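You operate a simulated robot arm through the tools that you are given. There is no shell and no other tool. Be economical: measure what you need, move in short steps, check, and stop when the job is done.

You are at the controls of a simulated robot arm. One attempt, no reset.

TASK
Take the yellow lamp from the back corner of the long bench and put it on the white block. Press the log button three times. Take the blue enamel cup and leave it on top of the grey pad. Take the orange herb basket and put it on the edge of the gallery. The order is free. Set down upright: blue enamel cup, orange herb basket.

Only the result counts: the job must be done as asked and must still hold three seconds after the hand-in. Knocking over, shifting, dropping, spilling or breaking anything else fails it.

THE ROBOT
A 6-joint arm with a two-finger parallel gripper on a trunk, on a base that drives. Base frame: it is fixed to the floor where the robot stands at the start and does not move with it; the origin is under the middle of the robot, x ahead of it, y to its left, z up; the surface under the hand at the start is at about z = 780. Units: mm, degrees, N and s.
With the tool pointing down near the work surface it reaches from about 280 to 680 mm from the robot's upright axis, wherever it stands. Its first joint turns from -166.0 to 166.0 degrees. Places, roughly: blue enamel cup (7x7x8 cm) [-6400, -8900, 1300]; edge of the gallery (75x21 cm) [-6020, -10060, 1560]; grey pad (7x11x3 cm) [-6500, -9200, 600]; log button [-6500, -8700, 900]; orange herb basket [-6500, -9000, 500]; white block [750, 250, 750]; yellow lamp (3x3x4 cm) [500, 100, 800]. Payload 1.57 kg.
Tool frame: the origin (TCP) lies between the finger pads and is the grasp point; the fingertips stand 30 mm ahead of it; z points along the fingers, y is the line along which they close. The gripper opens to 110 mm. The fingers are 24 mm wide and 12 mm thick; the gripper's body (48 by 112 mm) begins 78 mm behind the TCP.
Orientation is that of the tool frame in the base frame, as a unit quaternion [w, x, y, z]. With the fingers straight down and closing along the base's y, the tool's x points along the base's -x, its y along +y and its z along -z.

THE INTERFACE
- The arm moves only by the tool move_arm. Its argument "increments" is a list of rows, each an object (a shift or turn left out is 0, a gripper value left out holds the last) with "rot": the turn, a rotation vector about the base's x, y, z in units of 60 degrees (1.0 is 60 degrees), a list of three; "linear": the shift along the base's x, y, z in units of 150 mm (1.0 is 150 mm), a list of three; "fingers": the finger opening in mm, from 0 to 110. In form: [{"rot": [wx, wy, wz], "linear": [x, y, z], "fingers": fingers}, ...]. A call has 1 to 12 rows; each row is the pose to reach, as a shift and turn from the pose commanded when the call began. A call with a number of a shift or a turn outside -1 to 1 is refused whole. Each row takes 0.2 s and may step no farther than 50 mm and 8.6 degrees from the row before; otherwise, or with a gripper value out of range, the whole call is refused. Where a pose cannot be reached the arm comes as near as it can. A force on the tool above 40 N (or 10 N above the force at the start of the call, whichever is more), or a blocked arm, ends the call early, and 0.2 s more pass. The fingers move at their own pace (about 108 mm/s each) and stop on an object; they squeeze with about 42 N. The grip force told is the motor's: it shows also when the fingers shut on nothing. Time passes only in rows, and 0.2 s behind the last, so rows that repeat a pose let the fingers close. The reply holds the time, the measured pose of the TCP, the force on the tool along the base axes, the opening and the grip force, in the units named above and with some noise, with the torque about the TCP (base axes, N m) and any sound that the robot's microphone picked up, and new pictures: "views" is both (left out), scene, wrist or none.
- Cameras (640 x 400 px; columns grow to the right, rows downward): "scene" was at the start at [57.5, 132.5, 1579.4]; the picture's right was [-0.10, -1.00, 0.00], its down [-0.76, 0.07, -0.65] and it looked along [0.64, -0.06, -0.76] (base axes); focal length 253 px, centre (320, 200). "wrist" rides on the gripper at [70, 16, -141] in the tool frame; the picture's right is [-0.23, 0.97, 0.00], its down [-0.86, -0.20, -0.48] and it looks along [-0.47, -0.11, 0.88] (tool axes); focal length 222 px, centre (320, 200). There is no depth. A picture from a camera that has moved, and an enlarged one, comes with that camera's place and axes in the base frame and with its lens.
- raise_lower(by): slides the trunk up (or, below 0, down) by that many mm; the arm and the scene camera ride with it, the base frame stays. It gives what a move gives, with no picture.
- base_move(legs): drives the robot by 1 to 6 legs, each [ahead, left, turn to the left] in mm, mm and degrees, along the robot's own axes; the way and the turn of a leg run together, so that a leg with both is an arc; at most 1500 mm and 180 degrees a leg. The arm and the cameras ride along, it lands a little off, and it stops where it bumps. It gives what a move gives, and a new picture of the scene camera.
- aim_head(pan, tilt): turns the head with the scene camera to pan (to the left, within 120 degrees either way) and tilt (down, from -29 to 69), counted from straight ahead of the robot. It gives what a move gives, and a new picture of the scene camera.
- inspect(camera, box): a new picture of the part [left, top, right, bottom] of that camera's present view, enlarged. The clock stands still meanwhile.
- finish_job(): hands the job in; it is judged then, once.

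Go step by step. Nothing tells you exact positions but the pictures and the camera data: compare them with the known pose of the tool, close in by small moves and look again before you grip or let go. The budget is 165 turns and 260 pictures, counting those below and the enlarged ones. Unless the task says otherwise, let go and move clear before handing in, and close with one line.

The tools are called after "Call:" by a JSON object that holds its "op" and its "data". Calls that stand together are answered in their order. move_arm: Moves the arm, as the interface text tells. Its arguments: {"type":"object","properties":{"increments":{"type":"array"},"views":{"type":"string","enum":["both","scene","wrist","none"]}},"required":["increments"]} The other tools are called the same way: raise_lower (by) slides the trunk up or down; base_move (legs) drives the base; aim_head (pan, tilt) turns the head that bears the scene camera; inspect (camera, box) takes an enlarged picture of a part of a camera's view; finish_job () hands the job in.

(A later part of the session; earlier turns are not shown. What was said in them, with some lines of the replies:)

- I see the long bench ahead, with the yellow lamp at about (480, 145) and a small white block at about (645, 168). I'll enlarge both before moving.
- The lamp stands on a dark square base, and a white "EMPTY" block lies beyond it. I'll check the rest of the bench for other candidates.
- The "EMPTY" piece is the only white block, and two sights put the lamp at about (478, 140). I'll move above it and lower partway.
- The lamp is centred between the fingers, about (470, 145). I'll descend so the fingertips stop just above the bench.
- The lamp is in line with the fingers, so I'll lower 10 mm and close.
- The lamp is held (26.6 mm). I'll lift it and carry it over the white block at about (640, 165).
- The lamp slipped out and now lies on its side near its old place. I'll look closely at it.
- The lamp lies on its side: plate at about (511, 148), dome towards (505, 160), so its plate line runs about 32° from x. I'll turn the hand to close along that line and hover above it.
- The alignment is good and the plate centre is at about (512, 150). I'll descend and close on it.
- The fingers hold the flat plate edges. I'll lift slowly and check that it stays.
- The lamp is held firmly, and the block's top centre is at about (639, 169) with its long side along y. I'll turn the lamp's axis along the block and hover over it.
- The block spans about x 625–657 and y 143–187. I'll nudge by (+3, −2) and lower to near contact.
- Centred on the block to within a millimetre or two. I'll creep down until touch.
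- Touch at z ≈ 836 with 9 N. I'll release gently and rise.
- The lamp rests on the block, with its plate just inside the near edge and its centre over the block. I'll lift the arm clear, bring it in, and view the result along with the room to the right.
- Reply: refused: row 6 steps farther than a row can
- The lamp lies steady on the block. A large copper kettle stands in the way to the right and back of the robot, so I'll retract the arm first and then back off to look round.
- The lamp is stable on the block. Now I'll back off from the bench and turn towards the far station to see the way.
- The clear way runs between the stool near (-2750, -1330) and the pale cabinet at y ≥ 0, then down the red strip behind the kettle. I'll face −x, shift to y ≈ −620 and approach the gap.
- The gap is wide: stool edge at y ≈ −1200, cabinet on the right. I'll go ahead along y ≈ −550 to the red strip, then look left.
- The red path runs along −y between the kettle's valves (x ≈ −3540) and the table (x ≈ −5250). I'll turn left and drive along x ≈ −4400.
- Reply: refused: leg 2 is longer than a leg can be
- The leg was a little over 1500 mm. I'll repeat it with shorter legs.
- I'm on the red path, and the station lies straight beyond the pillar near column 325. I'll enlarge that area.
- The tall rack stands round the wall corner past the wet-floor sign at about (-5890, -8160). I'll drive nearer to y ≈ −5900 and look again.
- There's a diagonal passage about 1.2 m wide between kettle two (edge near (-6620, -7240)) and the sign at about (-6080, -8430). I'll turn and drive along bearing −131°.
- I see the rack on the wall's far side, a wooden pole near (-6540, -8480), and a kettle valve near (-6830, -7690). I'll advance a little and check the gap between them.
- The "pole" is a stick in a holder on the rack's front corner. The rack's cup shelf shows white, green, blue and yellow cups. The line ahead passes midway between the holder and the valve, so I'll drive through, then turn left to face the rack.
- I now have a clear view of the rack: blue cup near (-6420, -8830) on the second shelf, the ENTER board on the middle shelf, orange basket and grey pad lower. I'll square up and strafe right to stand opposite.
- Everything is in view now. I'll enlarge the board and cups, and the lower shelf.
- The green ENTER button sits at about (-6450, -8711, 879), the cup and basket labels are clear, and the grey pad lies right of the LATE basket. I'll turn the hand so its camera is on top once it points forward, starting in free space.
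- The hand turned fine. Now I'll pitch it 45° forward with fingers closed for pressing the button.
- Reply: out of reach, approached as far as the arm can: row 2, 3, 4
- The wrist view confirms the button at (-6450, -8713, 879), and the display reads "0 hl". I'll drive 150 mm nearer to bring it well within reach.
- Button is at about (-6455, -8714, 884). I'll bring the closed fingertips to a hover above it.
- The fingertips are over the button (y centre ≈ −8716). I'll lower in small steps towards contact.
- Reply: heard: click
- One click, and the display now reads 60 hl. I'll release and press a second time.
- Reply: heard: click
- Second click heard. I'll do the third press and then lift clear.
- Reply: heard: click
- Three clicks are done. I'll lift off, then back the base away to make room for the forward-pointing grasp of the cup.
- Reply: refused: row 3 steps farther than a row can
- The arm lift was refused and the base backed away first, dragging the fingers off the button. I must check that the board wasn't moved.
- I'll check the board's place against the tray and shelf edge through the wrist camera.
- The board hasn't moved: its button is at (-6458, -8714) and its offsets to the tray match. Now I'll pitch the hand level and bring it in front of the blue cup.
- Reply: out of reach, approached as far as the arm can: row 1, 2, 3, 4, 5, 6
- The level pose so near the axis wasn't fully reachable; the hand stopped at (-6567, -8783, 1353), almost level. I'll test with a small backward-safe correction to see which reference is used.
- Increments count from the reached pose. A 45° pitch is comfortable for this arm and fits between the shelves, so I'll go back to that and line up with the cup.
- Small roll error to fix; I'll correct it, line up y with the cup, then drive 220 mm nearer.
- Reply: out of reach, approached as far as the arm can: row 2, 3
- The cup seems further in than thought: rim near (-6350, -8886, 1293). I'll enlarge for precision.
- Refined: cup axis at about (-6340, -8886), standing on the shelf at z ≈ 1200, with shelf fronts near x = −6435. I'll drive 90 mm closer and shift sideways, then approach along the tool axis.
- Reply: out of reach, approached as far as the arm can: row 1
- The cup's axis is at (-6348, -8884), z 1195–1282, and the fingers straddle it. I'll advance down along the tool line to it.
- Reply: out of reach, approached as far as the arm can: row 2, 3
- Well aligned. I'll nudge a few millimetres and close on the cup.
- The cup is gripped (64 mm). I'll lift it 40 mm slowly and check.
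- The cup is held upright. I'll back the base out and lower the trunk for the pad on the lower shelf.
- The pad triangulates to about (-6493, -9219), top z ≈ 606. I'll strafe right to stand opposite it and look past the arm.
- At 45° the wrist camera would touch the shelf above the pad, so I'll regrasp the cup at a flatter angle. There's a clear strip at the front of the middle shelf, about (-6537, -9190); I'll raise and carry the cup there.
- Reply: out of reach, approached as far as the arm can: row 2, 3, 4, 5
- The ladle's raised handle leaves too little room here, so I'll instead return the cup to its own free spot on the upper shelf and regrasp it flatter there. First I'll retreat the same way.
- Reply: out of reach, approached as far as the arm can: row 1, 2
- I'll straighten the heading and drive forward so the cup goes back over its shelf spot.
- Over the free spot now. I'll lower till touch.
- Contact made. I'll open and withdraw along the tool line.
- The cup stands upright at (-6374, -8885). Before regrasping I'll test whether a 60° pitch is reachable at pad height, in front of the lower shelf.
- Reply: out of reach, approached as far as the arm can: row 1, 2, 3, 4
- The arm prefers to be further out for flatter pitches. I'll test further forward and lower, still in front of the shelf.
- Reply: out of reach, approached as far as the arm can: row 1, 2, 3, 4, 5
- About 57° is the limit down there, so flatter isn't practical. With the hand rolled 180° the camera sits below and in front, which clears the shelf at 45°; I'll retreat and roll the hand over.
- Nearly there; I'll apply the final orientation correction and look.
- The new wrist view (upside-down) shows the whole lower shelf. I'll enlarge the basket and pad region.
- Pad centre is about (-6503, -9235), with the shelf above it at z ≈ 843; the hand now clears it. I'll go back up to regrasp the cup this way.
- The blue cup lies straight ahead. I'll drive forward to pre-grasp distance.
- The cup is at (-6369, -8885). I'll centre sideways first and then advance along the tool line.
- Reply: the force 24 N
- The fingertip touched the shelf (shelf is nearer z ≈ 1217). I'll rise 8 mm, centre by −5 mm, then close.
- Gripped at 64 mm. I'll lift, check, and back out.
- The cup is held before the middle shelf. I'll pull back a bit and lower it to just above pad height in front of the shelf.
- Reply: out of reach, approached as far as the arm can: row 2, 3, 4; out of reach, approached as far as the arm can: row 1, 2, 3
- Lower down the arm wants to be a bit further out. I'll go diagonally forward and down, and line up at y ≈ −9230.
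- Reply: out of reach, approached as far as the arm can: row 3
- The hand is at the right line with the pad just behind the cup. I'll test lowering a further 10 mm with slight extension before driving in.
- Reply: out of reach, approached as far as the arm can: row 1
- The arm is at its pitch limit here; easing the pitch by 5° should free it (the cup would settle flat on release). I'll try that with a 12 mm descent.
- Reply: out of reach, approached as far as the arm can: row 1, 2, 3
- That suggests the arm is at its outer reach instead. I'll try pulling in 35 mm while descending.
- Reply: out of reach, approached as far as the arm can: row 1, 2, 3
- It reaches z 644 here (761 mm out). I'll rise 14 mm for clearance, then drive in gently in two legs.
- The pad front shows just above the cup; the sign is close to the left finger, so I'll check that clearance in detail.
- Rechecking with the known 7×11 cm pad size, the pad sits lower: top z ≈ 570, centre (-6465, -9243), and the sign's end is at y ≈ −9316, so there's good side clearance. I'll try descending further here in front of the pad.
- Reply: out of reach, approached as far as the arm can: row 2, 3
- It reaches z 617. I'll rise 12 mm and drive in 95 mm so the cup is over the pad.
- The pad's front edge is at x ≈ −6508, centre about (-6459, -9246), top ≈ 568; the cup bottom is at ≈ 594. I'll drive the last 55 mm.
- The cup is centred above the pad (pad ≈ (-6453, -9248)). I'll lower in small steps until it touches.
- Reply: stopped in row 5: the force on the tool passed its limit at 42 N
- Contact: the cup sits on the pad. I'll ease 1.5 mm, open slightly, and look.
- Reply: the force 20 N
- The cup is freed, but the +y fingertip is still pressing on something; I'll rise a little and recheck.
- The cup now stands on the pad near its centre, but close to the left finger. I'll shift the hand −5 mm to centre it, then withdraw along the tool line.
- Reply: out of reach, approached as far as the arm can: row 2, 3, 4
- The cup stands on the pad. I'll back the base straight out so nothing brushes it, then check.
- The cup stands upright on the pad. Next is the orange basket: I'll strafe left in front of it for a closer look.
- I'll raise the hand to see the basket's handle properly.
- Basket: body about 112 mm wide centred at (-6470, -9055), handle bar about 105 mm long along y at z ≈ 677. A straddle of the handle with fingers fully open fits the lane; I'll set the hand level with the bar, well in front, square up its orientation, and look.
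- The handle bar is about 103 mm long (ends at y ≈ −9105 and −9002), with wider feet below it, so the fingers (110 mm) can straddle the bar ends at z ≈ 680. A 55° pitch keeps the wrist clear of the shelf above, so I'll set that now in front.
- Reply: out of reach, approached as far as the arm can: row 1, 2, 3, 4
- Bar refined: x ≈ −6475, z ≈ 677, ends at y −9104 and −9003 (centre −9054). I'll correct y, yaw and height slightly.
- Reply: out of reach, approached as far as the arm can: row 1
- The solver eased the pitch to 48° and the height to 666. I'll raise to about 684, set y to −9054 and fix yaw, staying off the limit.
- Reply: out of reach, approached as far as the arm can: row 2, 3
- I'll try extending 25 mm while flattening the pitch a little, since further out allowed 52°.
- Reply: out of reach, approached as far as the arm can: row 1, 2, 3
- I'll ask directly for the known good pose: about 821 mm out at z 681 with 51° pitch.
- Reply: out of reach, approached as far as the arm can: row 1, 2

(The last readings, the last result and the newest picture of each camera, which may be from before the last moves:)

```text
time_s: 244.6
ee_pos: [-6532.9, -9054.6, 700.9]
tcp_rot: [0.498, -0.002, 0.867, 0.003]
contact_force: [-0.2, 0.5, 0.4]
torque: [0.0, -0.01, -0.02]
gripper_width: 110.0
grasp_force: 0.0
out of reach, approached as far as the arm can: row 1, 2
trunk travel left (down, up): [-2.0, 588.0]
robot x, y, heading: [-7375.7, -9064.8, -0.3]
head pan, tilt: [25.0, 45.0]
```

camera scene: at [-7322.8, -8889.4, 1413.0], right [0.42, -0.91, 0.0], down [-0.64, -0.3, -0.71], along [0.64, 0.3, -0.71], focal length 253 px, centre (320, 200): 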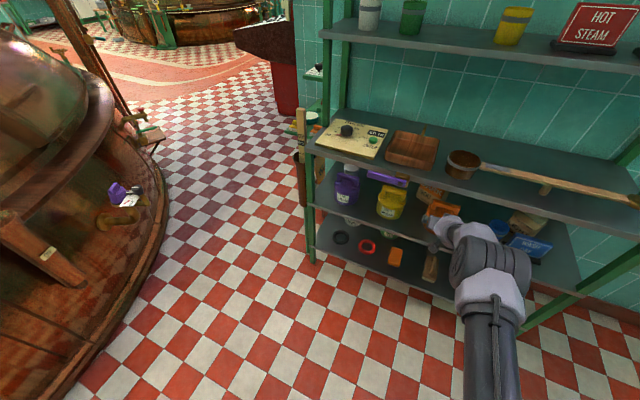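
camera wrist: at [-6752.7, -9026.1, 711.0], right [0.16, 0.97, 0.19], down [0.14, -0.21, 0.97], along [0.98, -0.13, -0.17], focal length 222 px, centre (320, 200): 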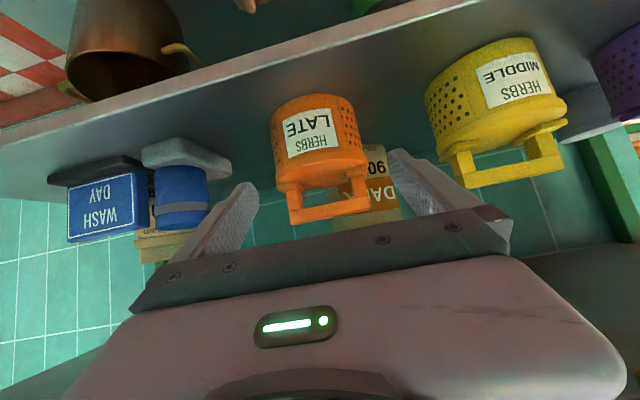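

It settled at 60° pitch, z 701, 843 mm out: even better clearance. I'll ask for 18 mm lower at the same attitude.

Call:
{"op": "move_arm", "data": {"increments": [{"linear": [0, 0, -0.06]}, {"linear": [0, 0, -0.12]}, {"linear": [0, 0, -0.12]}], "views": "wrist"}}

Call:
{"op": "inspect", "data": {"camera": "wrist", "box": [180, 110, 460, 270]}}

```text
time_s: 245.4
ee_pos: [-6533.6, -9054.5, 683.2]
tcp_rot: [0.499, -0.001, 0.867, 0.003]
contact_force: [-0.1, -0.5, 0.1]
torque: [0.0, -0.04, 0.0]
gripper_width: 110.0
grasp_force: 0.1
trunk travel left (down, up): [-2.0, 588.0]
robot x, y, heading: [-7377.9, -9063.5, -0.3]
head pan, tilt: [25.0, 45.0]
camera wrist: at [-6689.2, -9038.5, 692.9], right [0.11, 0.97, 0.2], down [0.02, -0.2, 0.98], along [0.99, -0.1, -0.04], focal length 222 px, centre (320, 200)
```

wrist: 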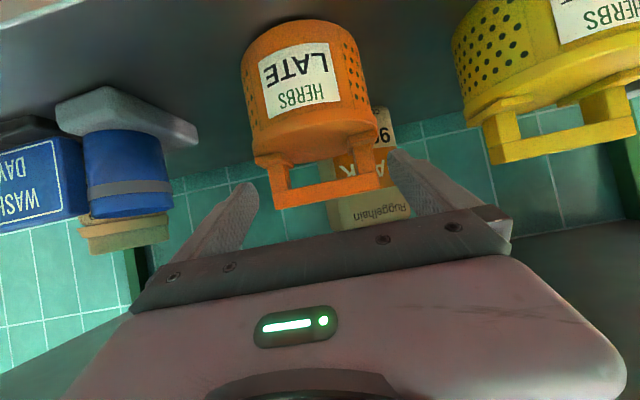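

```text
2.29 times, centred on (320, 190) of wrist
camera zoom: at [-6689.2, -9038.5, 692.9], right [0.11, 0.97, 0.2], down [0.02, -0.2, 0.98], along [0.99, -0.1, -0.04], focal length 508 px, centre (320, 223)
```

zoom: 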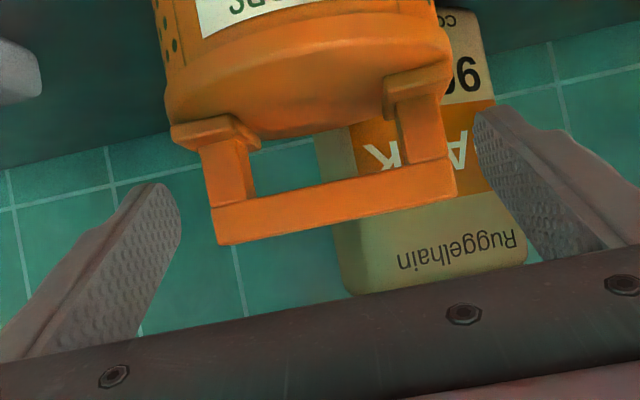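

The straddle line looks right: bar ends at y ≈ −9103/−9003 against finger faces at −9109/−8999, tips above the feet. I'll drive forward in short legs, checking.

Call:
{"op": "base_move", "data": {"legs": [[25, 0, 0]]}}

Call:
{"op": "inspect", "data": {"camera": "wrist", "box": [180, 110, 460, 270]}}

```text
time_s: 246.2
ee_pos: [-6507.1, -9053.7, 682.8]
tcp_rot: [0.499, -0.001, 0.866, 0.003]
contact_force: [0.6, -0.1, 0.6]
torque: [-0.03, -0.01, -0.01]
gripper_width: 110.1
grasp_force: 0.2
trunk travel left (down, up): [-2.0, 588.0]
robot x, y, heading: [-7355.4, -9067.6, -0.1]
head pan, tilt: [25.0, 45.0]
camera scene: at [-7297.7, -8889.5, 1413.0], right [0.42, -0.91, 0.0], down [-0.64, -0.3, -0.71], along [0.64, 0.3, -0.71], focal length 253 px, centre (320, 200)
```

scene: 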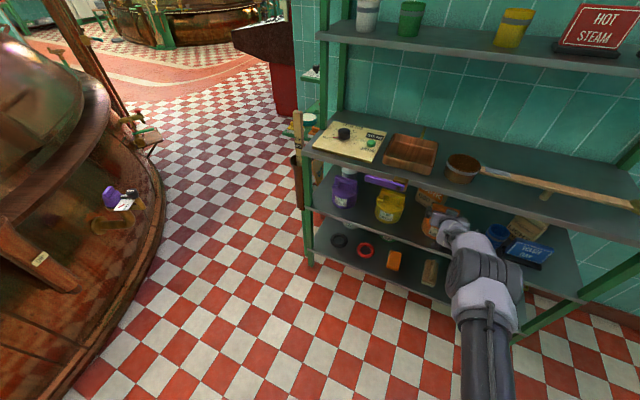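

```text
2.29 times, centred on (320, 190) of wrist
camera zoom: at [-6664.2, -9038.8, 692.9], right [0.11, 0.97, 0.2], down [0.02, -0.2, 0.98], along [0.99, -0.1, -0.04], focal length 508 px, centre (320, 223)
```

zoom: 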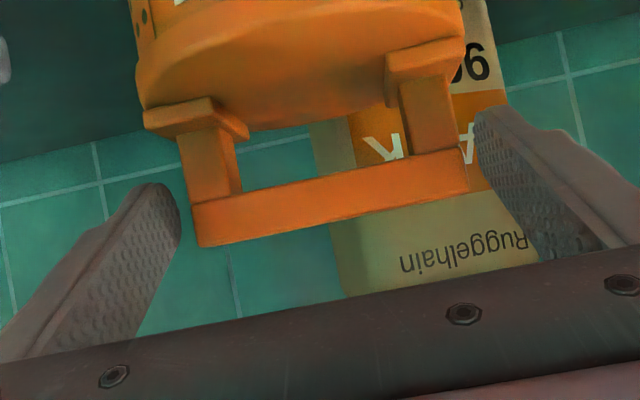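

Gaps are about 5 mm left and 4 mm right. I'll continue another 25 mm.

Call:
{"op": "base_move", "data": {"legs": [[22, 0, 0]]}}

Call:
{"op": "inspect", "data": {"camera": "wrist", "box": [180, 110, 460, 270]}}

```text
time_s: 247.0
ee_pos: [-6486.4, -9053.3, 684.6]
tcp_rot: [0.498, -0.001, 0.867, 0.004]
contact_force: [-0.6, 0.0, -0.1]
torque: [-0.03, 0.0, -0.01]
gripper_width: 110.1
grasp_force: 0.0
trunk travel left (down, up): [-2.0, 588.0]
robot x, y, heading: [-7334.0, -9064.8, -0.0]
head pan, tilt: [25.0, 45.0]
camera scene: at [-7276.1, -8889.6, 1413.0], right [0.42, -0.91, 0.0], down [-0.64, -0.3, -0.71], along [0.64, 0.3, -0.71], focal length 253 px, centre (320, 200)
```

scene: 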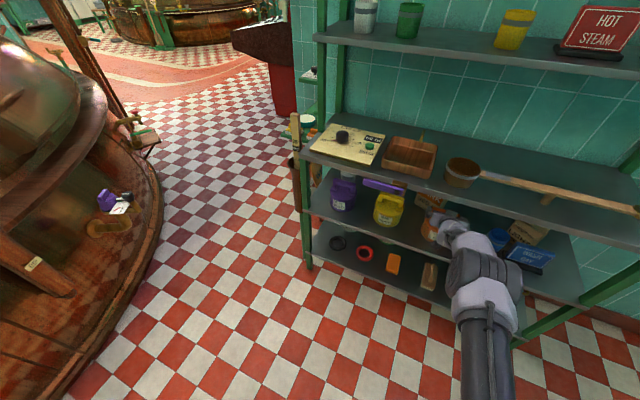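

```text
2.29 times, centred on (320, 190) of wrist
camera zoom: at [-6642.5, -9038.5, 692.9], right [0.11, 0.97, 0.2], down [0.02, -0.2, 0.98], along [0.99, -0.1, -0.04], focal length 508 px, centre (320, 223)
```

zoom: 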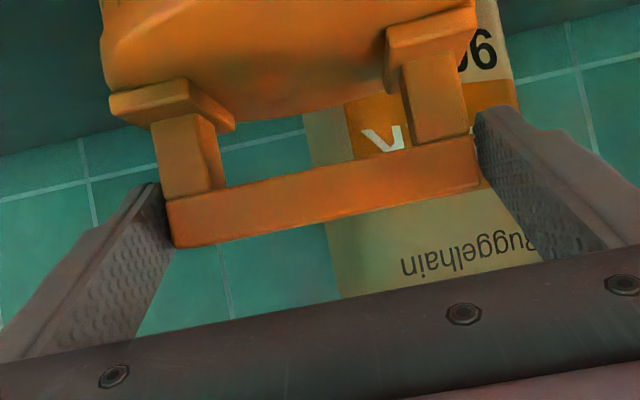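

The bar ends are now between the pads. I'll close on the handle.

Call:
{"op": "move_arm", "data": {"increments": [{"linear": [0.02, 0.004, 0], "fingers": 106}, {"linear": [0.02, 0.004, 0], "fingers": 102}, {"linear": [0.02, 0.004, 0], "fingers": 95}, {"linear": [0.02, 0.004, 0], "fingers": 80}, {"linear": [0.02, 0.004, 0], "fingers": 80}], "views": "wrist"}}

Call:
{"op": "inspect", "data": {"camera": "wrist", "box": [180, 110, 460, 270]}}

```text
time_s: 248.2
ee_pos: [-6482.8, -9054.0, 684.8]
tcp_rot: [0.498, -0.001, 0.867, 0.003]
contact_force: [-0.8, -2.9, 0.6]
torque: [-0.07, 0.15, 0.03]
gripper_width: 98.6
grasp_force: 42.0
trunk travel left (down, up): [-2.0, 588.0]
robot x, y, heading: [-7331.7, -9065.2, -0.3]
head pan, tilt: [25.0, 45.0]
camera wrist: at [-6639.3, -9037.1, 693.2], right [0.11, 0.97, 0.2], down [0.02, -0.2, 0.98], along [0.99, -0.1, -0.04], focal length 222 px, centre (320, 200)
```

wrist: 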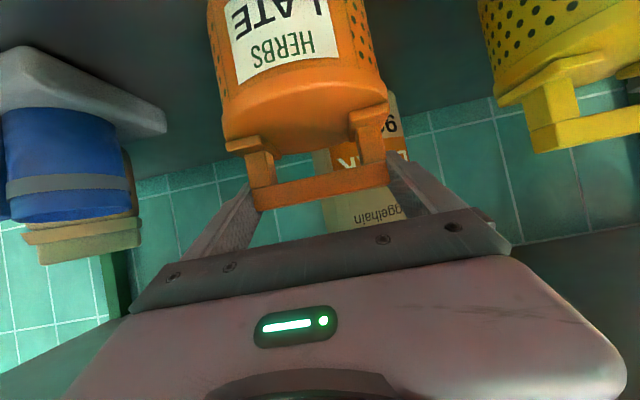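

```text
2.29 times, centred on (320, 190) of wrist
camera zoom: at [-6639.3, -9037.1, 693.2], right [0.11, 0.97, 0.2], down [0.02, -0.2, 0.98], along [0.99, -0.1, -0.04], focal length 508 px, centre (320, 223)
```

zoom: 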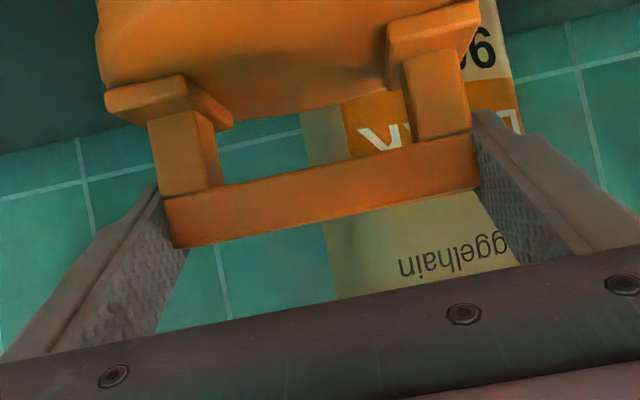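

Held at 98.6 mm. I'll lift 20 mm with the trunk (purely vertical) and check.

Call:
{"op": "raise_lower", "data": {"by": 20}}

Call:
{"op": "inspect", "data": {"camera": "wrist", "box": [0, 0, 640, 400]}}

```text
time_s: 248.9
ee_pos: [-6482.3, -9053.3, 703.0]
tcp_rot: [0.498, -0.002, 0.867, 0.004]
contact_force: [0.4, -0.1, -6.6]
torque: [-0.01, 0.11, 0.0]
gripper_width: 98.2
grasp_force: 42.0
trunk travel left (down, up): [-22.0, 568.0]
robot x, y, heading: [-7327.1, -9064.2, -0.2]
head pan, tilt: [25.0, 45.0]
```

```text
1.00 times, centred on (320, 200) of wrist (not enlarged: the box is as wide or as high as the picture)
camera zoom: at [-6639.1, -9036.9, 712.6], right [0.11, 0.97, 0.2], down [0.02, -0.2, 0.98], along [0.99, -0.1, -0.04], focal length 222 px, centre (320, 200)
```

zoom: 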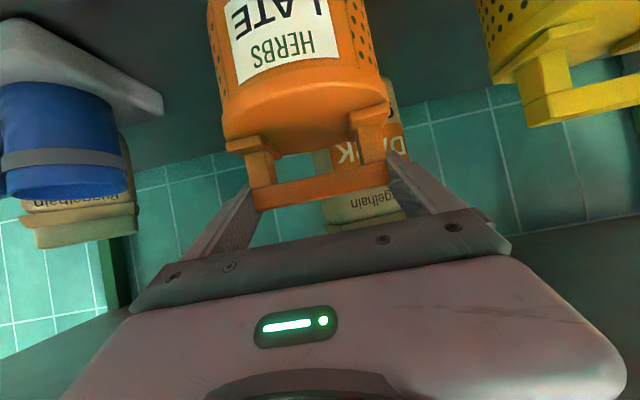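

The basket is lifted and steady (about 0.67 kg). I'll back out, raise the trunk, and look towards the gallery edge.

Call:
{"op": "base_move", "data": {"legs": [[-170, 0, 0]]}}

Call:
{"op": "raise_lower", "data": {"by": 565}}

Call:
{"op": "aim_head", "data": {"pan": -35, "tilt": 20}}

Call:
{"op": "inspect", "data": {"camera": "wrist", "box": [0, 0, 640, 400]}}

```text
time_s: 250.3
ee_pos: [-6645.4, -9054.9, 703.4]
tcp_rot: [0.498, 0.001, 0.867, 0.002]
contact_force: [-0.7, 1.0, -5.9]
torque: [0.0, 0.04, 0.0]
gripper_width: 98.3
grasp_force: 41.8
trunk travel left (down, up): [-22.0, 568.0]
robot x, y, heading: [-7496.6, -9062.2, -0.5]
head pan, tilt: [25.0, 45.0]
camera scene: at [-7438.5, -8889.0, 1433.0], right [0.42, -0.91, 0.0], down [-0.64, -0.29, -0.71], along [0.64, 0.29, -0.71], focal length 253 px, centre (320, 200)
```

scene: 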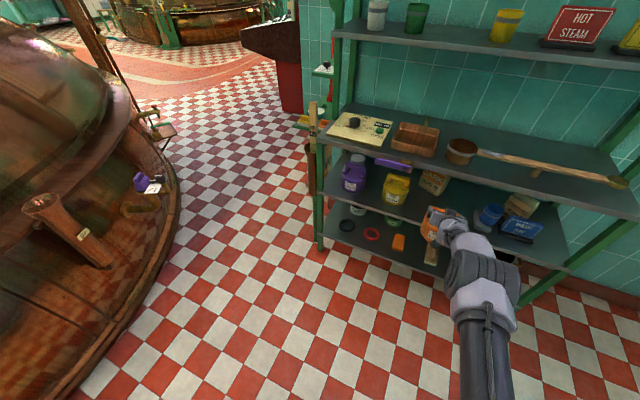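

```text
refused: 565 is not a number from -400 to 400
```

```text
time_s: 251.6
ee_pos: [-6646.1, -9055.7, 703.6]
tcp_rot: [0.498, 0.0, 0.867, 0.002]
contact_force: [0.3, 0.8, -5.4]
torque: [-0.02, 0.05, 0.03]
gripper_width: 98.1
grasp_force: 42.4
trunk travel left (down, up): [-22.0, 568.0]
robot x, y, heading: [-7494.5, -9062.9, -0.6]
head pan, tilt: [-35.0, 20.0]
camera scene: at [-7436.3, -8976.8, 1471.6], right [-0.58, -0.82, 0.0], down [-0.28, 0.2, -0.94], along [0.77, -0.54, -0.34], focal length 253 px, centre (320, 200)
```

scene: 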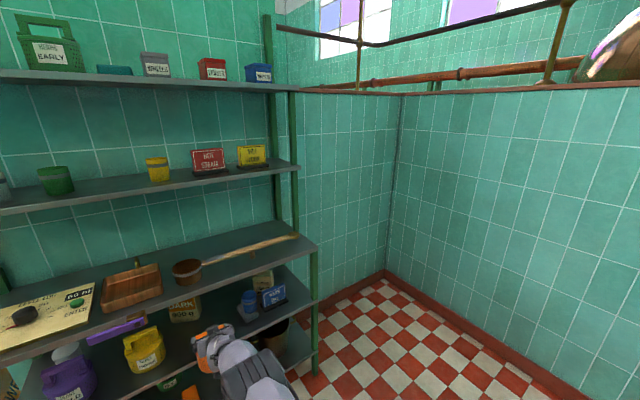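

```text
1.00 times, centred on (320, 200) of wrist (not enlarged: the box is as wide or as high as the picture)
camera zoom: at [-6802.6, -9038.7, 712.8], right [0.11, 0.97, 0.2], down [0.02, -0.2, 0.98], along [0.99, -0.11, -0.04], focal length 222 px, centre (320, 200)
```

zoom: 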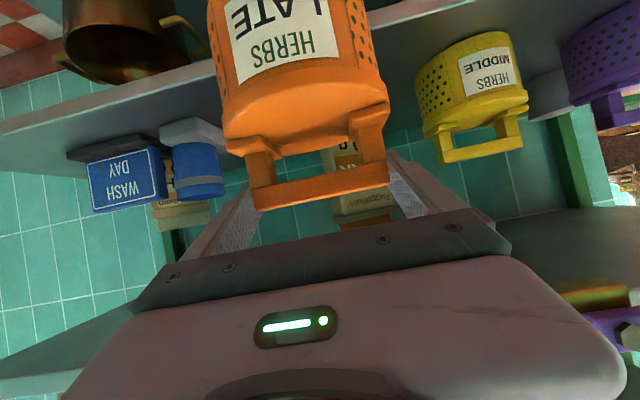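

The basket must clear the shelf fronts before rising, so I need more room behind; I'll check the third kettle's distance.

Call:
{"op": "aim_head", "data": {"pan": -120, "tilt": 45}}

```text
time_s: 253.2
ee_pos: [-6645.5, -9054.6, 701.6]
tcp_rot: [0.498, 0.0, 0.867, 0.002]
contact_force: [-0.7, -0.4, -6.1]
torque: [-0.01, 0.03, -0.01]
gripper_width: 98.3
grasp_force: 41.8
trunk travel left (down, up): [-22.0, 568.0]
robot x, y, heading: [-7492.1, -9063.2, -0.1]
head pan, tilt: [-120.0, 45.0]
camera scene: at [-7553.4, -8993.1, 1433.1], right [-0.86, 0.5, 0.0], down [0.36, 0.61, -0.71], along [-0.36, -0.61, -0.71], focal length 253 px, centre (320, 200)
```

scene: 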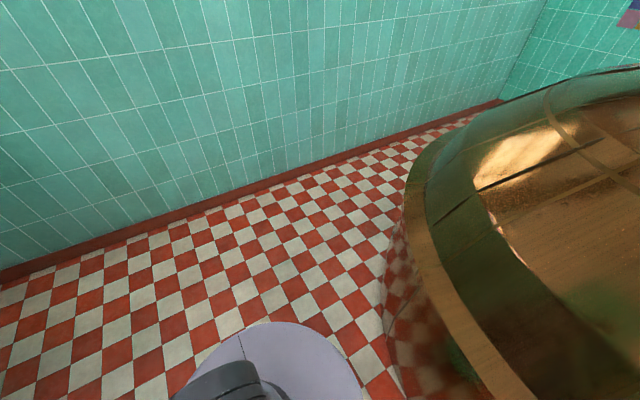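

There's roughly 150–190 mm behind the robot; I'll back 65 mm and then raise in two steps.

Call:
{"op": "base_move", "data": {"legs": [[-65, 0, 0]]}}

Call:
{"op": "raise_lower", "data": {"by": 380}}

Call:
{"op": "raise_lower", "data": {"by": 185}}

Call:
{"op": "aim_head", "data": {"pan": -40, "tilt": 25}}

```text
time_s: 254.2
ee_pos: [-6711.4, -9054.7, 702.5]
tcp_rot: [0.498, 0.0, 0.867, 0.003]
contact_force: [0.6, 0.4, -6.1]
torque: [0.0, 0.08, -0.01]
gripper_width: 98.4
grasp_force: 41.8
trunk travel left (down, up): [-22.0, 568.0]
robot x, y, heading: [-7559.0, -9061.5, -0.2]
head pan, tilt: [-120.0, 45.0]
camera scene: at [-7619.7, -8992.8, 1433.0], right [-0.86, 0.5, 0.0], down [0.36, 0.61, -0.71], along [-0.36, -0.61, -0.71], focal length 253 px, centre (320, 200)
```

scene: 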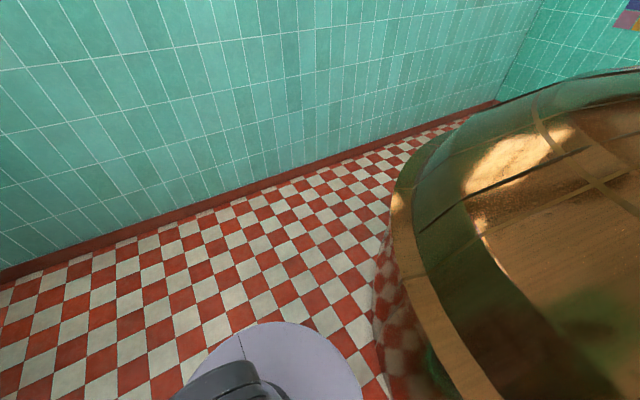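

```text
time_s: 257.9
ee_pos: [-6712.2, -9054.1, 1082.9]
tcp_rot: [0.499, 0.0, 0.867, 0.003]
contact_force: [-0.7, 0.5, -5.9]
torque: [0.0, 0.05, 0.04]
gripper_width: 98.3
grasp_force: 41.9
trunk travel left (down, up): [-402.0, 188.0]
robot x, y, heading: [-7561.4, -9061.7, -0.2]
head pan, tilt: [-120.0, 45.0]
```

```text
time_s: 259.9
ee_pos: [-6711.3, -9054.3, 1267.1]
tcp_rot: [0.499, 0.0, 0.867, 0.003]
contact_force: [0.5, 0.1, -5.0]
torque: [0.0, 0.07, 0.02]
gripper_width: 98.4
grasp_force: 42.0
trunk travel left (down, up): [-587.0, 3.0]
robot x, y, heading: [-7562.2, -9062.7, -0.6]
head pan, tilt: [-120.0, 45.0]
```

```text
time_s: 261.5
ee_pos: [-6711.1, -9055.2, 1268.2]
tcp_rot: [0.498, 0.0, 0.867, 0.003]
contact_force: [0.3, -0.2, -5.8]
torque: [0.0, 0.07, -0.01]
gripper_width: 98.2
grasp_force: 42.3
trunk travel left (down, up): [-587.0, 3.0]
robot x, y, heading: [-7559.1, -9067.0, -0.3]
head pan, tilt: [-40.0, 25.0]
camera scene: at [-7507.8, -8982.2, 2028.5], right [-0.65, -0.76, 0.0], down [-0.32, 0.27, -0.91], along [0.69, -0.59, -0.42], focal length 253 px, centre (320, 200)
```

scene: 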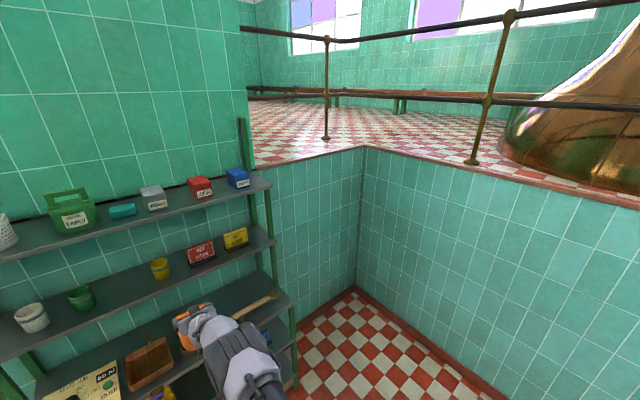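

The gallery floor edge runs along x ≈ −6170 from y ≈ −9650 to −10570, with the railing set well back, so the target strip about (-6020, -10060, 1560) is open. I'll strafe right to y ≈ −10060, then raise the arm.

Call:
{"op": "base_move", "data": {"legs": [[0, -990, 0.3]]}}

Call:
{"op": "move_arm", "data": {"increments": [{"linear": [-0.1, 0, 0.2]}, {"linear": [-0.2, 0, 0.4]}, {"linear": [-0.3, 0, 0.6]}, {"linear": [-0.4, 0, 0.8]}, {"linear": [-0.4, 0, 1]}], "views": "scene"}}

```text
time_s: 266.7
ee_pos: [-6713.3, -10049.8, 1267.6]
tcp_rot: [0.498, -0.003, 0.867, 0.004]
contact_force: [0.1, 0.7, -5.7]
torque: [0.01, 0.03, -0.04]
gripper_width: 98.4
grasp_force: 41.5
trunk travel left (down, up): [-587.0, 3.0]
robot x, y, heading: [-7563.3, -10062.3, 0.1]
head pan, tilt: [-40.0, 25.0]
camera scene: at [-7510.4, -9983.3, 2028.6], right [-0.64, -0.77, 0.0], down [-0.32, 0.27, -0.91], along [0.69, -0.58, -0.42], focal length 253 px, centre (320, 200)
```

scene: 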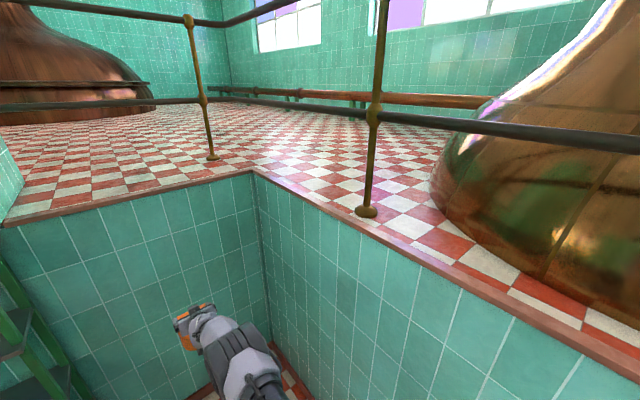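

```text
time_s: 267.9
ee_pos: [-6772.8, -10049.4, 1419.1]
tcp_rot: [0.497, -0.003, 0.868, 0.004]
contact_force: [0.2, 0.1, -5.0]
torque: [0.0, 0.06, 0.0]
gripper_width: 98.1
grasp_force: 41.8
trunk travel left (down, up): [-587.0, 3.0]
robot x, y, heading: [-7564.4, -10060.1, 0.2]
head pan, tilt: [-40.0, 25.0]
camera scene: at [-7510.9, -9983.2, 2028.6], right [-0.64, -0.77, 0.0], down [-0.32, 0.27, -0.91], along [0.7, -0.58, -0.42], focal length 253 px, centre (320, 200)
```

scene: 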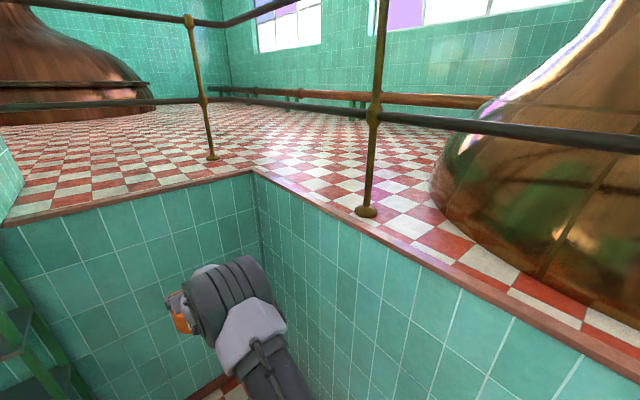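

The edge is at x ≈ −6184 and clear at y ≈ −10060. I'll raise the basket above the gallery floor level.

Call:
{"op": "move_arm", "data": {"increments": [{"linear": [-0.02, 0, 0.25]}, {"linear": [-0.05, 0, 0.5]}, {"linear": [-0.08, 0, 0.75]}, {"linear": [-0.1, 0, 1]}], "views": "none"}}

Call:
{"op": "move_arm", "data": {"increments": [{"linear": [-0.02, 0, 0.25]}, {"linear": [-0.05, 0, 0.5]}, {"linear": [-0.08, 0, 0.75]}, {"linear": [-0.1, 0, 1]}], "views": "scene"}}

```text
time_s: 268.9
ee_pos: [-6792.6, -10047.6, 1566.6]
tcp_rot: [0.498, -0.003, 0.867, 0.003]
contact_force: [-0.5, 0.1, -6.7]
torque: [-0.05, 0.06, -0.03]
gripper_width: 98.5
grasp_force: 42.0
trunk travel left (down, up): [-587.0, 3.0]
robot x, y, heading: [-7561.6, -10063.5, 0.1]
head pan, tilt: [-40.0, 25.0]
```

```text
time_s: 269.9
ee_pos: [-6807.6, -10046.5, 1719.9]
tcp_rot: [0.498, -0.003, 0.867, 0.005]
contact_force: [-0.2, -0.3, -5.0]
torque: [0.02, 0.07, -0.01]
gripper_width: 98.3
grasp_force: 41.5
out of reach, approached as far as the arm can: row 1
trunk travel left (down, up): [-587.0, 3.0]
robot x, y, heading: [-7561.6, -10065.2, -0.2]
head pan, tilt: [-40.0, 25.0]
camera scene: at [-7511.8, -9982.9, 2028.6], right [-0.64, -0.77, 0.0], down [-0.32, 0.27, -0.91], along [0.7, -0.58, -0.42], focal length 253 px, centre (320, 200)
```

scene: 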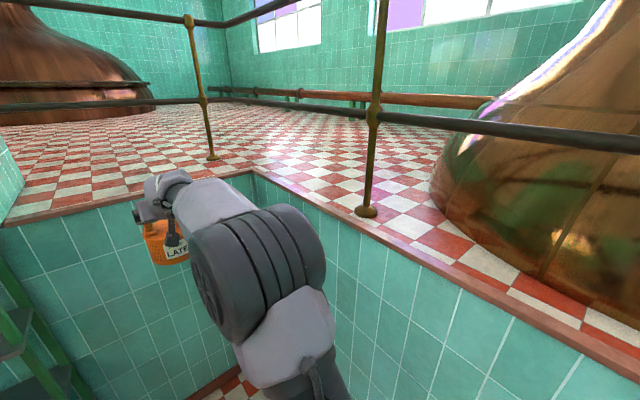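

At z 1720 now. I'll add 25 mm and drive forward 480 mm, then check with the wrist camera.

Call:
{"op": "move_arm", "data": {"increments": [{"linear": [0.03, 0, 0.1]}, {"linear": [0.05, 0, 0.17]}], "views": "none"}}

Call:
{"op": "base_move", "data": {"legs": [[480, 0, 0]]}}

Call:
{"op": "inspect", "data": {"camera": "wrist", "box": [0, 0, 640, 400]}}

```text
time_s: 270.5
ee_pos: [-6795.8, -10048.0, 1745.0]
tcp_rot: [0.498, -0.003, 0.867, 0.004]
contact_force: [0.7, 0.1, -6.7]
torque: [-0.02, 0.09, -0.02]
gripper_width: 98.4
grasp_force: 42.1
trunk travel left (down, up): [-587.0, 3.0]
robot x, y, heading: [-7562.8, -10065.7, -0.1]
head pan, tilt: [-40.0, 25.0]
```

```text
time_s: 273.4
ee_pos: [-6302.2, -10045.8, 1743.8]
tcp_rot: [0.497, -0.003, 0.868, 0.005]
contact_force: [-0.2, 0.3, -5.4]
torque: [-0.02, 0.09, -0.01]
gripper_width: 98.2
grasp_force: 41.5
trunk travel left (down, up): [-587.0, 3.0]
robot x, y, heading: [-7068.2, -10062.1, 0.3]
head pan, tilt: [-40.0, 25.0]
camera scene: at [-7016.7, -9982.3, 2028.6], right [-0.64, -0.77, 0.0], down [-0.32, 0.27, -0.91], along [0.7, -0.58, -0.42], focal length 253 px, centre (320, 200)
```

scene: 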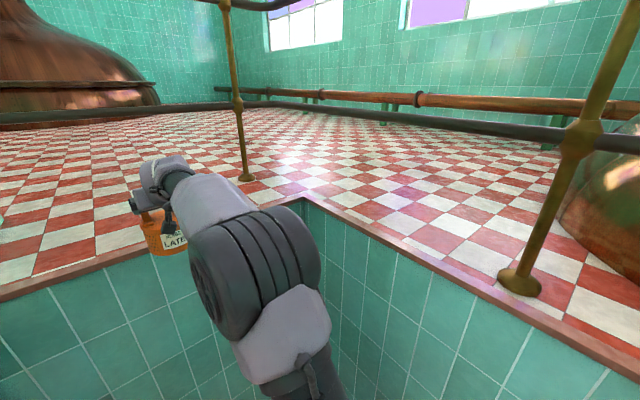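

```text
1.00 times, centred on (320, 200) of wrist (not enlarged: the box is as wide or as high as the picture)
camera zoom: at [-6458.9, -10031.3, 1754.6], right [0.1, 0.97, 0.2], down [0.02, -0.2, 0.98], along [0.99, -0.1, -0.04], focal length 222 px, centre (320, 200)
```

zoom: 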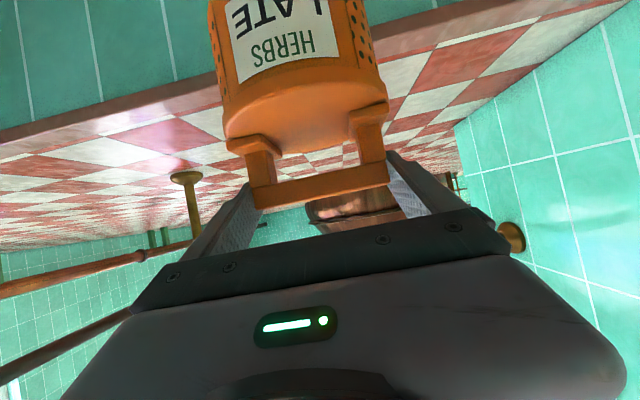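

The floor edge is at about x = −6180, with open floor ahead and the pillar wall well to the side. I'll drive the last 225 mm.

Call:
{"op": "base_move", "data": {"legs": [[222, 0, 0]]}}

Call:
{"op": "inspect", "data": {"camera": "wrist", "box": [0, 0, 640, 400]}}

Call:
{"op": "inspect", "data": {"camera": "scene", "box": [0, 120, 320, 320]}}

```text
time_s: 275.1
ee_pos: [-6081.0, -10044.9, 1744.8]
tcp_rot: [0.498, -0.004, 0.867, 0.005]
contact_force: [-0.2, 0.4, -5.9]
torque: [0.01, 0.05, 0.01]
gripper_width: 98.3
grasp_force: 42.0
trunk travel left (down, up): [-587.0, 3.0]
robot x, y, heading: [-6842.7, -10064.9, 0.2]
head pan, tilt: [-40.0, 25.0]
camera scene: at [-6795.7, -9981.7, 2028.6], right [-0.64, -0.77, 0.0], down [-0.32, 0.27, -0.91], along [0.7, -0.58, -0.42], focal length 253 px, centre (320, 200)
```

scene: 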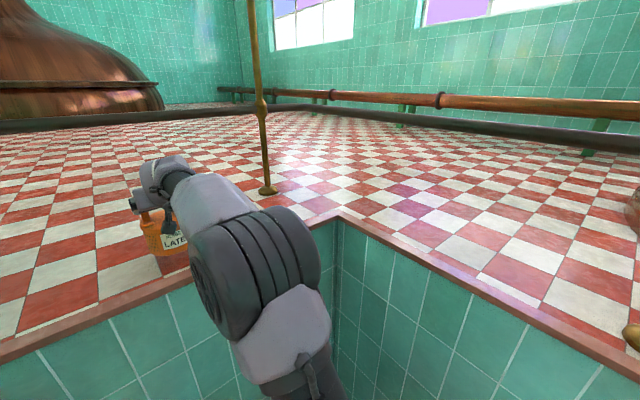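

```text
1.00 times, centred on (320, 200) of wrist (not enlarged: the box is as wide or as high as the picture)
camera zoom: at [-6237.8, -10030.5, 1754.7], right [0.1, 0.97, 0.2], down [0.02, -0.2, 0.98], along [0.99, -0.1, -0.04], focal length 222 px, centre (320, 200)
```

zoom: 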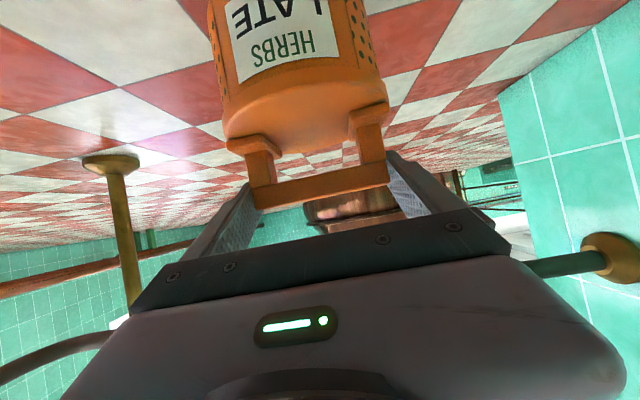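

```text
2.00 times, centred on (160, 220) of scene
camera zoom: at [-6795.7, -9981.7, 2028.6], right [-0.64, -0.77, 0.0], down [-0.32, 0.27, -0.91], along [0.7, -0.58, -0.42], focal length 506 px, centre (640, 160)
```

zoom: 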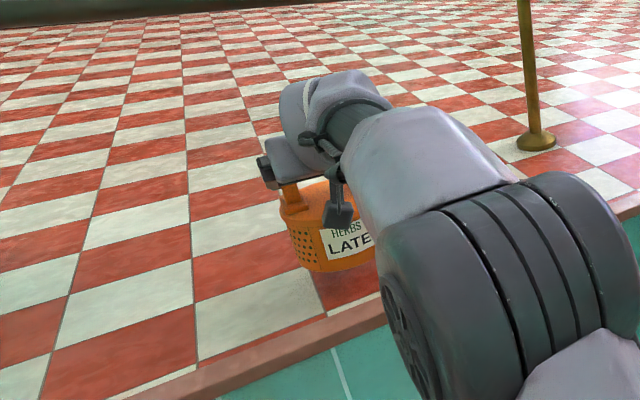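

The basket is over the gallery floor. I'll go 18 mm further in, lower 30 mm with the trunk, then feel for the floor with the arm.

Call:
{"op": "base_move", "data": {"legs": [[18, 0, 0]]}}

Call:
{"op": "raise_lower", "data": {"by": -28}}

Call:
{"op": "move_arm", "data": {"increments": [{"linear": [0, 0, -0.02]}, {"linear": [0, 0, -0.04]}, {"linear": [0, 0, -0.06]}, {"linear": [0, 0, -0.08]}], "views": "wrist"}}

Call:
{"op": "inspect", "data": {"camera": "scene", "box": [80, 180, 240, 300]}}

```text
time_s: 275.9
ee_pos: [-6068.0, -10046.3, 1747.5]
tcp_rot: [0.499, -0.003, 0.867, 0.004]
contact_force: [-1.4, -0.4, -4.2]
torque: [0.02, 0.07, 0.01]
gripper_width: 98.4
grasp_force: 41.8
trunk travel left (down, up): [-587.0, 3.0]
robot x, y, heading: [-6826.6, -10061.5, 0.2]
head pan, tilt: [-40.0, 25.0]
camera scene: at [-6782.8, -9981.7, 2028.8], right [-0.64, -0.77, 0.0], down [-0.32, 0.27, -0.91], along [0.7, -0.58, -0.42], focal length 253 px, centre (320, 200)
```

scene: 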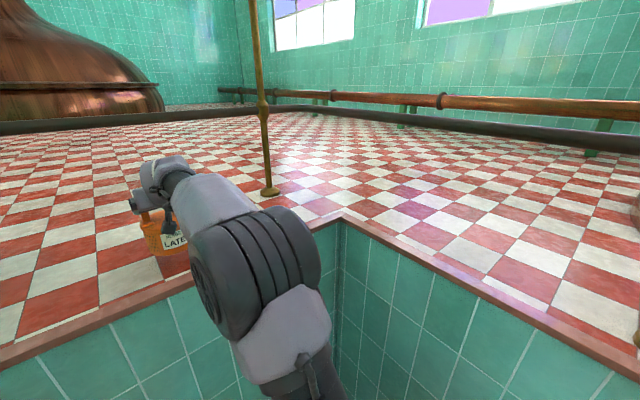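

```text
time_s: 276.6
ee_pos: [-6061.9, -10045.3, 1715.6]
tcp_rot: [0.497, -0.004, 0.868, 0.005]
contact_force: [0.6, 0.4, -5.8]
torque: [0.01, 0.06, -0.01]
gripper_width: 98.3
grasp_force: 42.0
trunk travel left (down, up): [-559.0, 31.0]
robot x, y, heading: [-6830.8, -10061.0, 0.0]
head pan, tilt: [-40.0, 25.0]
```

```text
time_s: 277.6
ee_pos: [-6064.0, -10045.6, 1704.1]
tcp_rot: [0.498, -0.003, 0.867, 0.005]
contact_force: [-0.1, -0.2, -3.7]
torque: [-0.08, 0.01, 0.0]
gripper_width: 98.4
grasp_force: 41.7
trunk travel left (down, up): [-559.0, 31.0]
robot x, y, heading: [-6834.6, -10063.5, 0.1]
head pan, tilt: [-40.0, 25.0]
camera wrist: at [-6220.7, -10030.4, 1714.0], right [0.1, 0.97, 0.2], down [0.02, -0.2, 0.98], along [0.99, -0.1, -0.04], focal length 222 px, centre (320, 200)
```

wrist: 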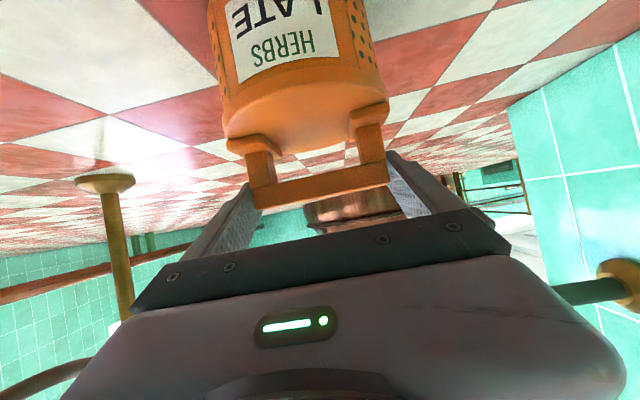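

```text
3.33 times, centred on (160, 240) of scene
camera zoom: at [-6777.8, -9981.5, 2000.6], right [-0.64, -0.77, 0.0], down [-0.32, 0.27, -0.91], along [0.7, -0.58, -0.42], focal length 843 px, centre (853, 67)
```

zoom: 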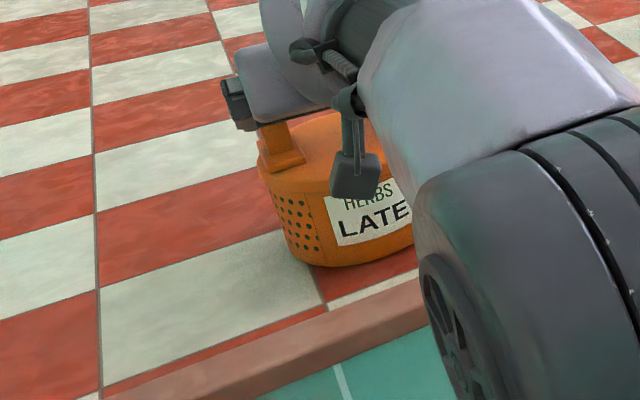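

The load is easing, so the basket is about to touch. I'll continue down in tiny steps.

Call:
{"op": "move_arm", "data": {"increments": [{"linear": [0, 0, -0.01]}, {"linear": [0, 0, -0.02]}, {"linear": [0, 0, -0.03]}], "views": "none"}}

```text
time_s: 278.4
ee_pos: [-6064.9, -10045.0, 1704.3]
tcp_rot: [0.501, -0.005, 0.866, 0.004]
contact_force: [4.2, 1.8, 21.0]
torque: [-0.08, 0.61, -0.01]
gripper_width: 98.3
grasp_force: 42.1
trunk travel left (down, up): [-559.0, 31.0]
robot x, y, heading: [-6832.2, -10064.6, 0.4]
head pan, tilt: [-40.0, 25.0]
```

Touchdown. I'll ease off 2 mm, open fully, and check.

Call:
{"op": "move_arm", "data": {"increments": [{"linear": [0, 0, 0.015]}, {"linear": [0, 0, 0.015], "fingers": 103}, {"linear": [0, 0, 0.015], "fingers": 110}, {"linear": [0, 0, 0.015]}], "views": "wrist"}}

Call:
{"op": "inspect", "data": {"camera": "wrist", "box": [180, 110, 460, 270]}}

```text
time_s: 279.4
ee_pos: [-6064.4, -10046.4, 1703.1]
tcp_rot: [0.497, -0.004, 0.868, 0.006]
contact_force: [-0.1, -0.3, 0.8]
torque: [0.01, 0.02, 0.03]
gripper_width: 110.0
grasp_force: 0.0
trunk travel left (down, up): [-559.0, 31.0]
robot x, y, heading: [-6830.4, -10061.9, 0.0]
head pan, tilt: [-40.0, 25.0]
camera wrist: at [-6220.6, -10031.6, 1712.5], right [0.1, 0.97, 0.2], down [0.02, -0.2, 0.98], along [0.99, -0.1, -0.04], focal length 222 px, centre (320, 200)
```

wrist: 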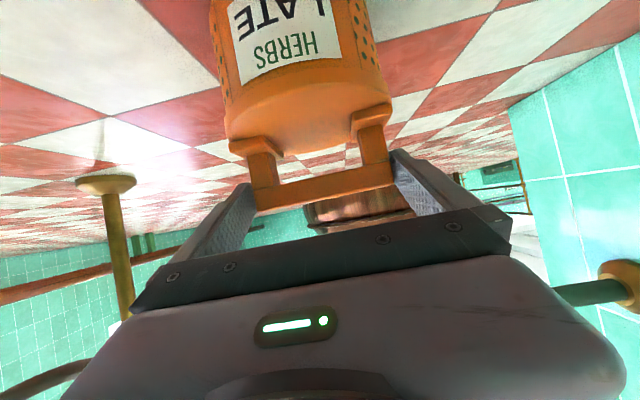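

```text
2.29 times, centred on (320, 190) of wrist
camera zoom: at [-6220.6, -10031.6, 1712.5], right [0.1, 0.97, 0.2], down [0.02, -0.2, 0.98], along [0.99, -0.1, -0.04], focal length 508 px, centre (320, 223)
```

zoom: 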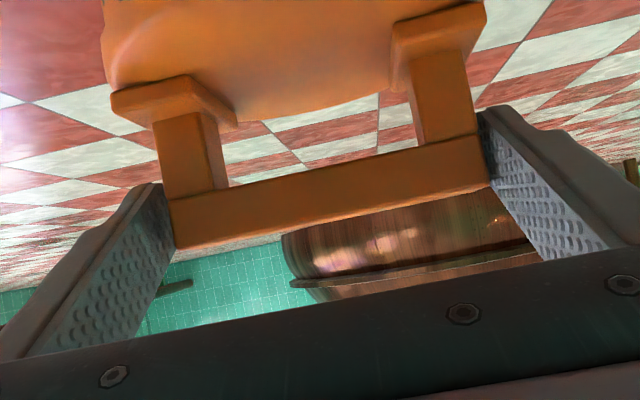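

The basket is released and standing. I'll centre by +2 mm and withdraw gently along the tool line.

Call:
{"op": "move_arm", "data": {"increments": [{"linear": [0, 0.013, 0]}, {"linear": [0, 0.013, 0]}, {"linear": [-0.1, 0.013, 0.04]}, {"linear": [-0.25, 0.013, 0.12]}, {"linear": [-0.4, 0.013, 0.22]}], "views": "wrist"}}

```text
time_s: 280.6
ee_pos: [-6126.2, -10045.0, 1735.5]
tcp_rot: [0.499, -0.004, 0.867, 0.005]
contact_force: [-0.8, 0.9, -0.4]
torque: [0.01, 0.0, -0.02]
gripper_width: 109.9
grasp_force: 0.1
trunk travel left (down, up): [-559.0, 31.0]
robot x, y, heading: [-6829.5, -10064.6, 0.1]
head pan, tilt: [-40.0, 25.0]
camera wrist: at [-6283.1, -10029.6, 1746.0], right [0.1, 0.97, 0.2], down [0.02, -0.2, 0.98], along [0.99, -0.1, -0.04], focal length 222 px, centre (320, 200)
```

wrist: 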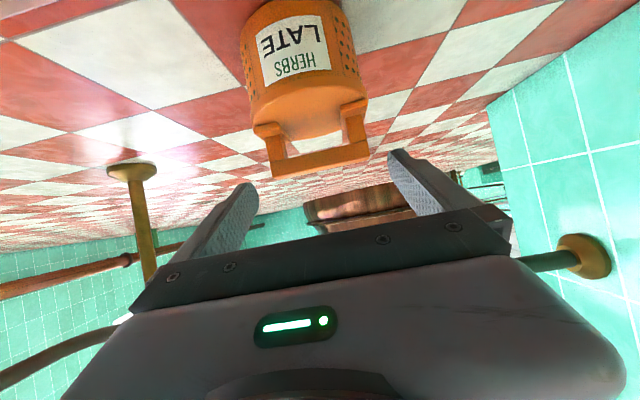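

The basket stands free and upright. I'll back away and take a final look at it.

Call:
{"op": "base_move", "data": {"legs": [[-300, 0, 0]]}}

Call:
{"op": "inspect", "data": {"camera": "wrist", "box": [0, 0, 640, 400]}}

Call:
{"op": "aim_head", "data": {"pan": 25, "tilt": 45}}

```text
time_s: 282.6
ee_pos: [-6423.1, -10047.0, 1735.1]
tcp_rot: [0.499, -0.002, 0.867, 0.003]
contact_force: [-0.3, -0.3, -0.2]
torque: [0.01, 0.01, 0.03]
gripper_width: 109.9
grasp_force: 0.1
trunk travel left (down, up): [-559.0, 31.0]
robot x, y, heading: [-7127.0, -10063.5, 0.0]
head pan, tilt: [-40.0, 25.0]
camera scene: at [-7077.1, -9982.3, 2000.6], right [-0.64, -0.77, 0.0], down [-0.32, 0.27, -0.91], along [0.69, -0.58, -0.42], focal length 253 px, centre (320, 200)
```

scene: 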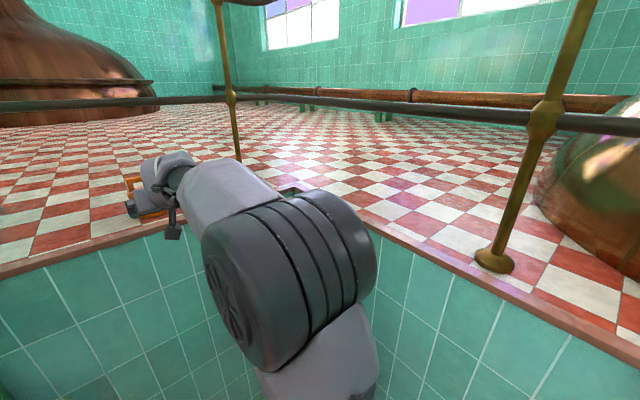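

```text
1.00 times, centred on (320, 200) of wrist (not enlarged: the box is as wide or as high as the picture)
camera zoom: at [-6580.0, -10031.6, 1745.0], right [0.11, 0.97, 0.2], down [0.02, -0.2, 0.98], along [0.99, -0.1, -0.04], focal length 222 px, centre (320, 200)
```

zoom: 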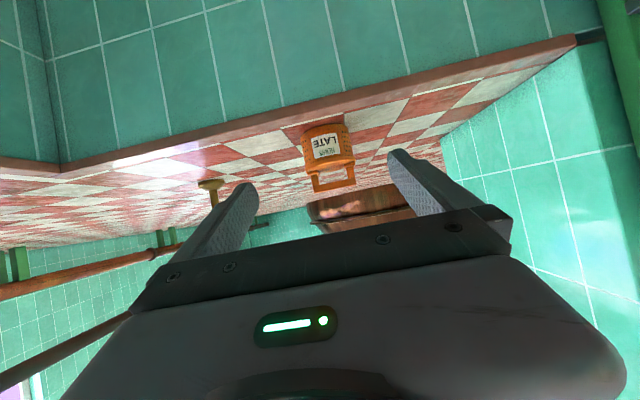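

```text
time_s: 284.0
ee_pos: [-6424.4, -10047.5, 1735.7]
tcp_rot: [0.498, -0.002, 0.867, 0.004]
contact_force: [-0.8, -0.8, 0.3]
torque: [0.02, -0.01, 0.01]
gripper_width: 110.3
grasp_force: 0.1
trunk travel left (down, up): [-559.0, 31.0]
robot x, y, heading: [-7129.6, -10066.5, 0.1]
head pan, tilt: [25.0, 45.0]
camera scene: at [-7074.0, -9888.7, 1970.0], right [0.42, -0.91, 0.0], down [-0.64, -0.3, -0.71], along [0.64, 0.3, -0.71], focal length 253 px, centre (320, 200)
```

scene: 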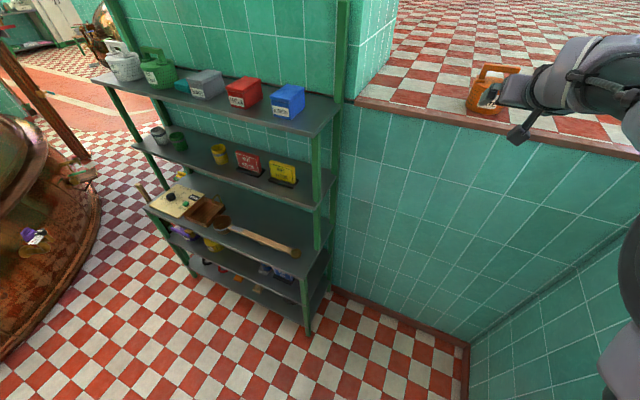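

The basket stands upright near the gallery edge. The cup was upright on the pad when last seen, the button clicked three times, and the lamp is lying on the white block. The arm is clear, so I'm handing in.

Call:
{"op": "finish_job", "data": {}}

```text
The job is handed in.
```

All four parts are done and handed in: the lamp is on the white block, the log button was pressed three times, the cup is upright on the grey pad, and the orange basket is upright on the gallery edge. The lamp slipped from the grip on its first lift, fell on the bench, and now lies on its side on the block.
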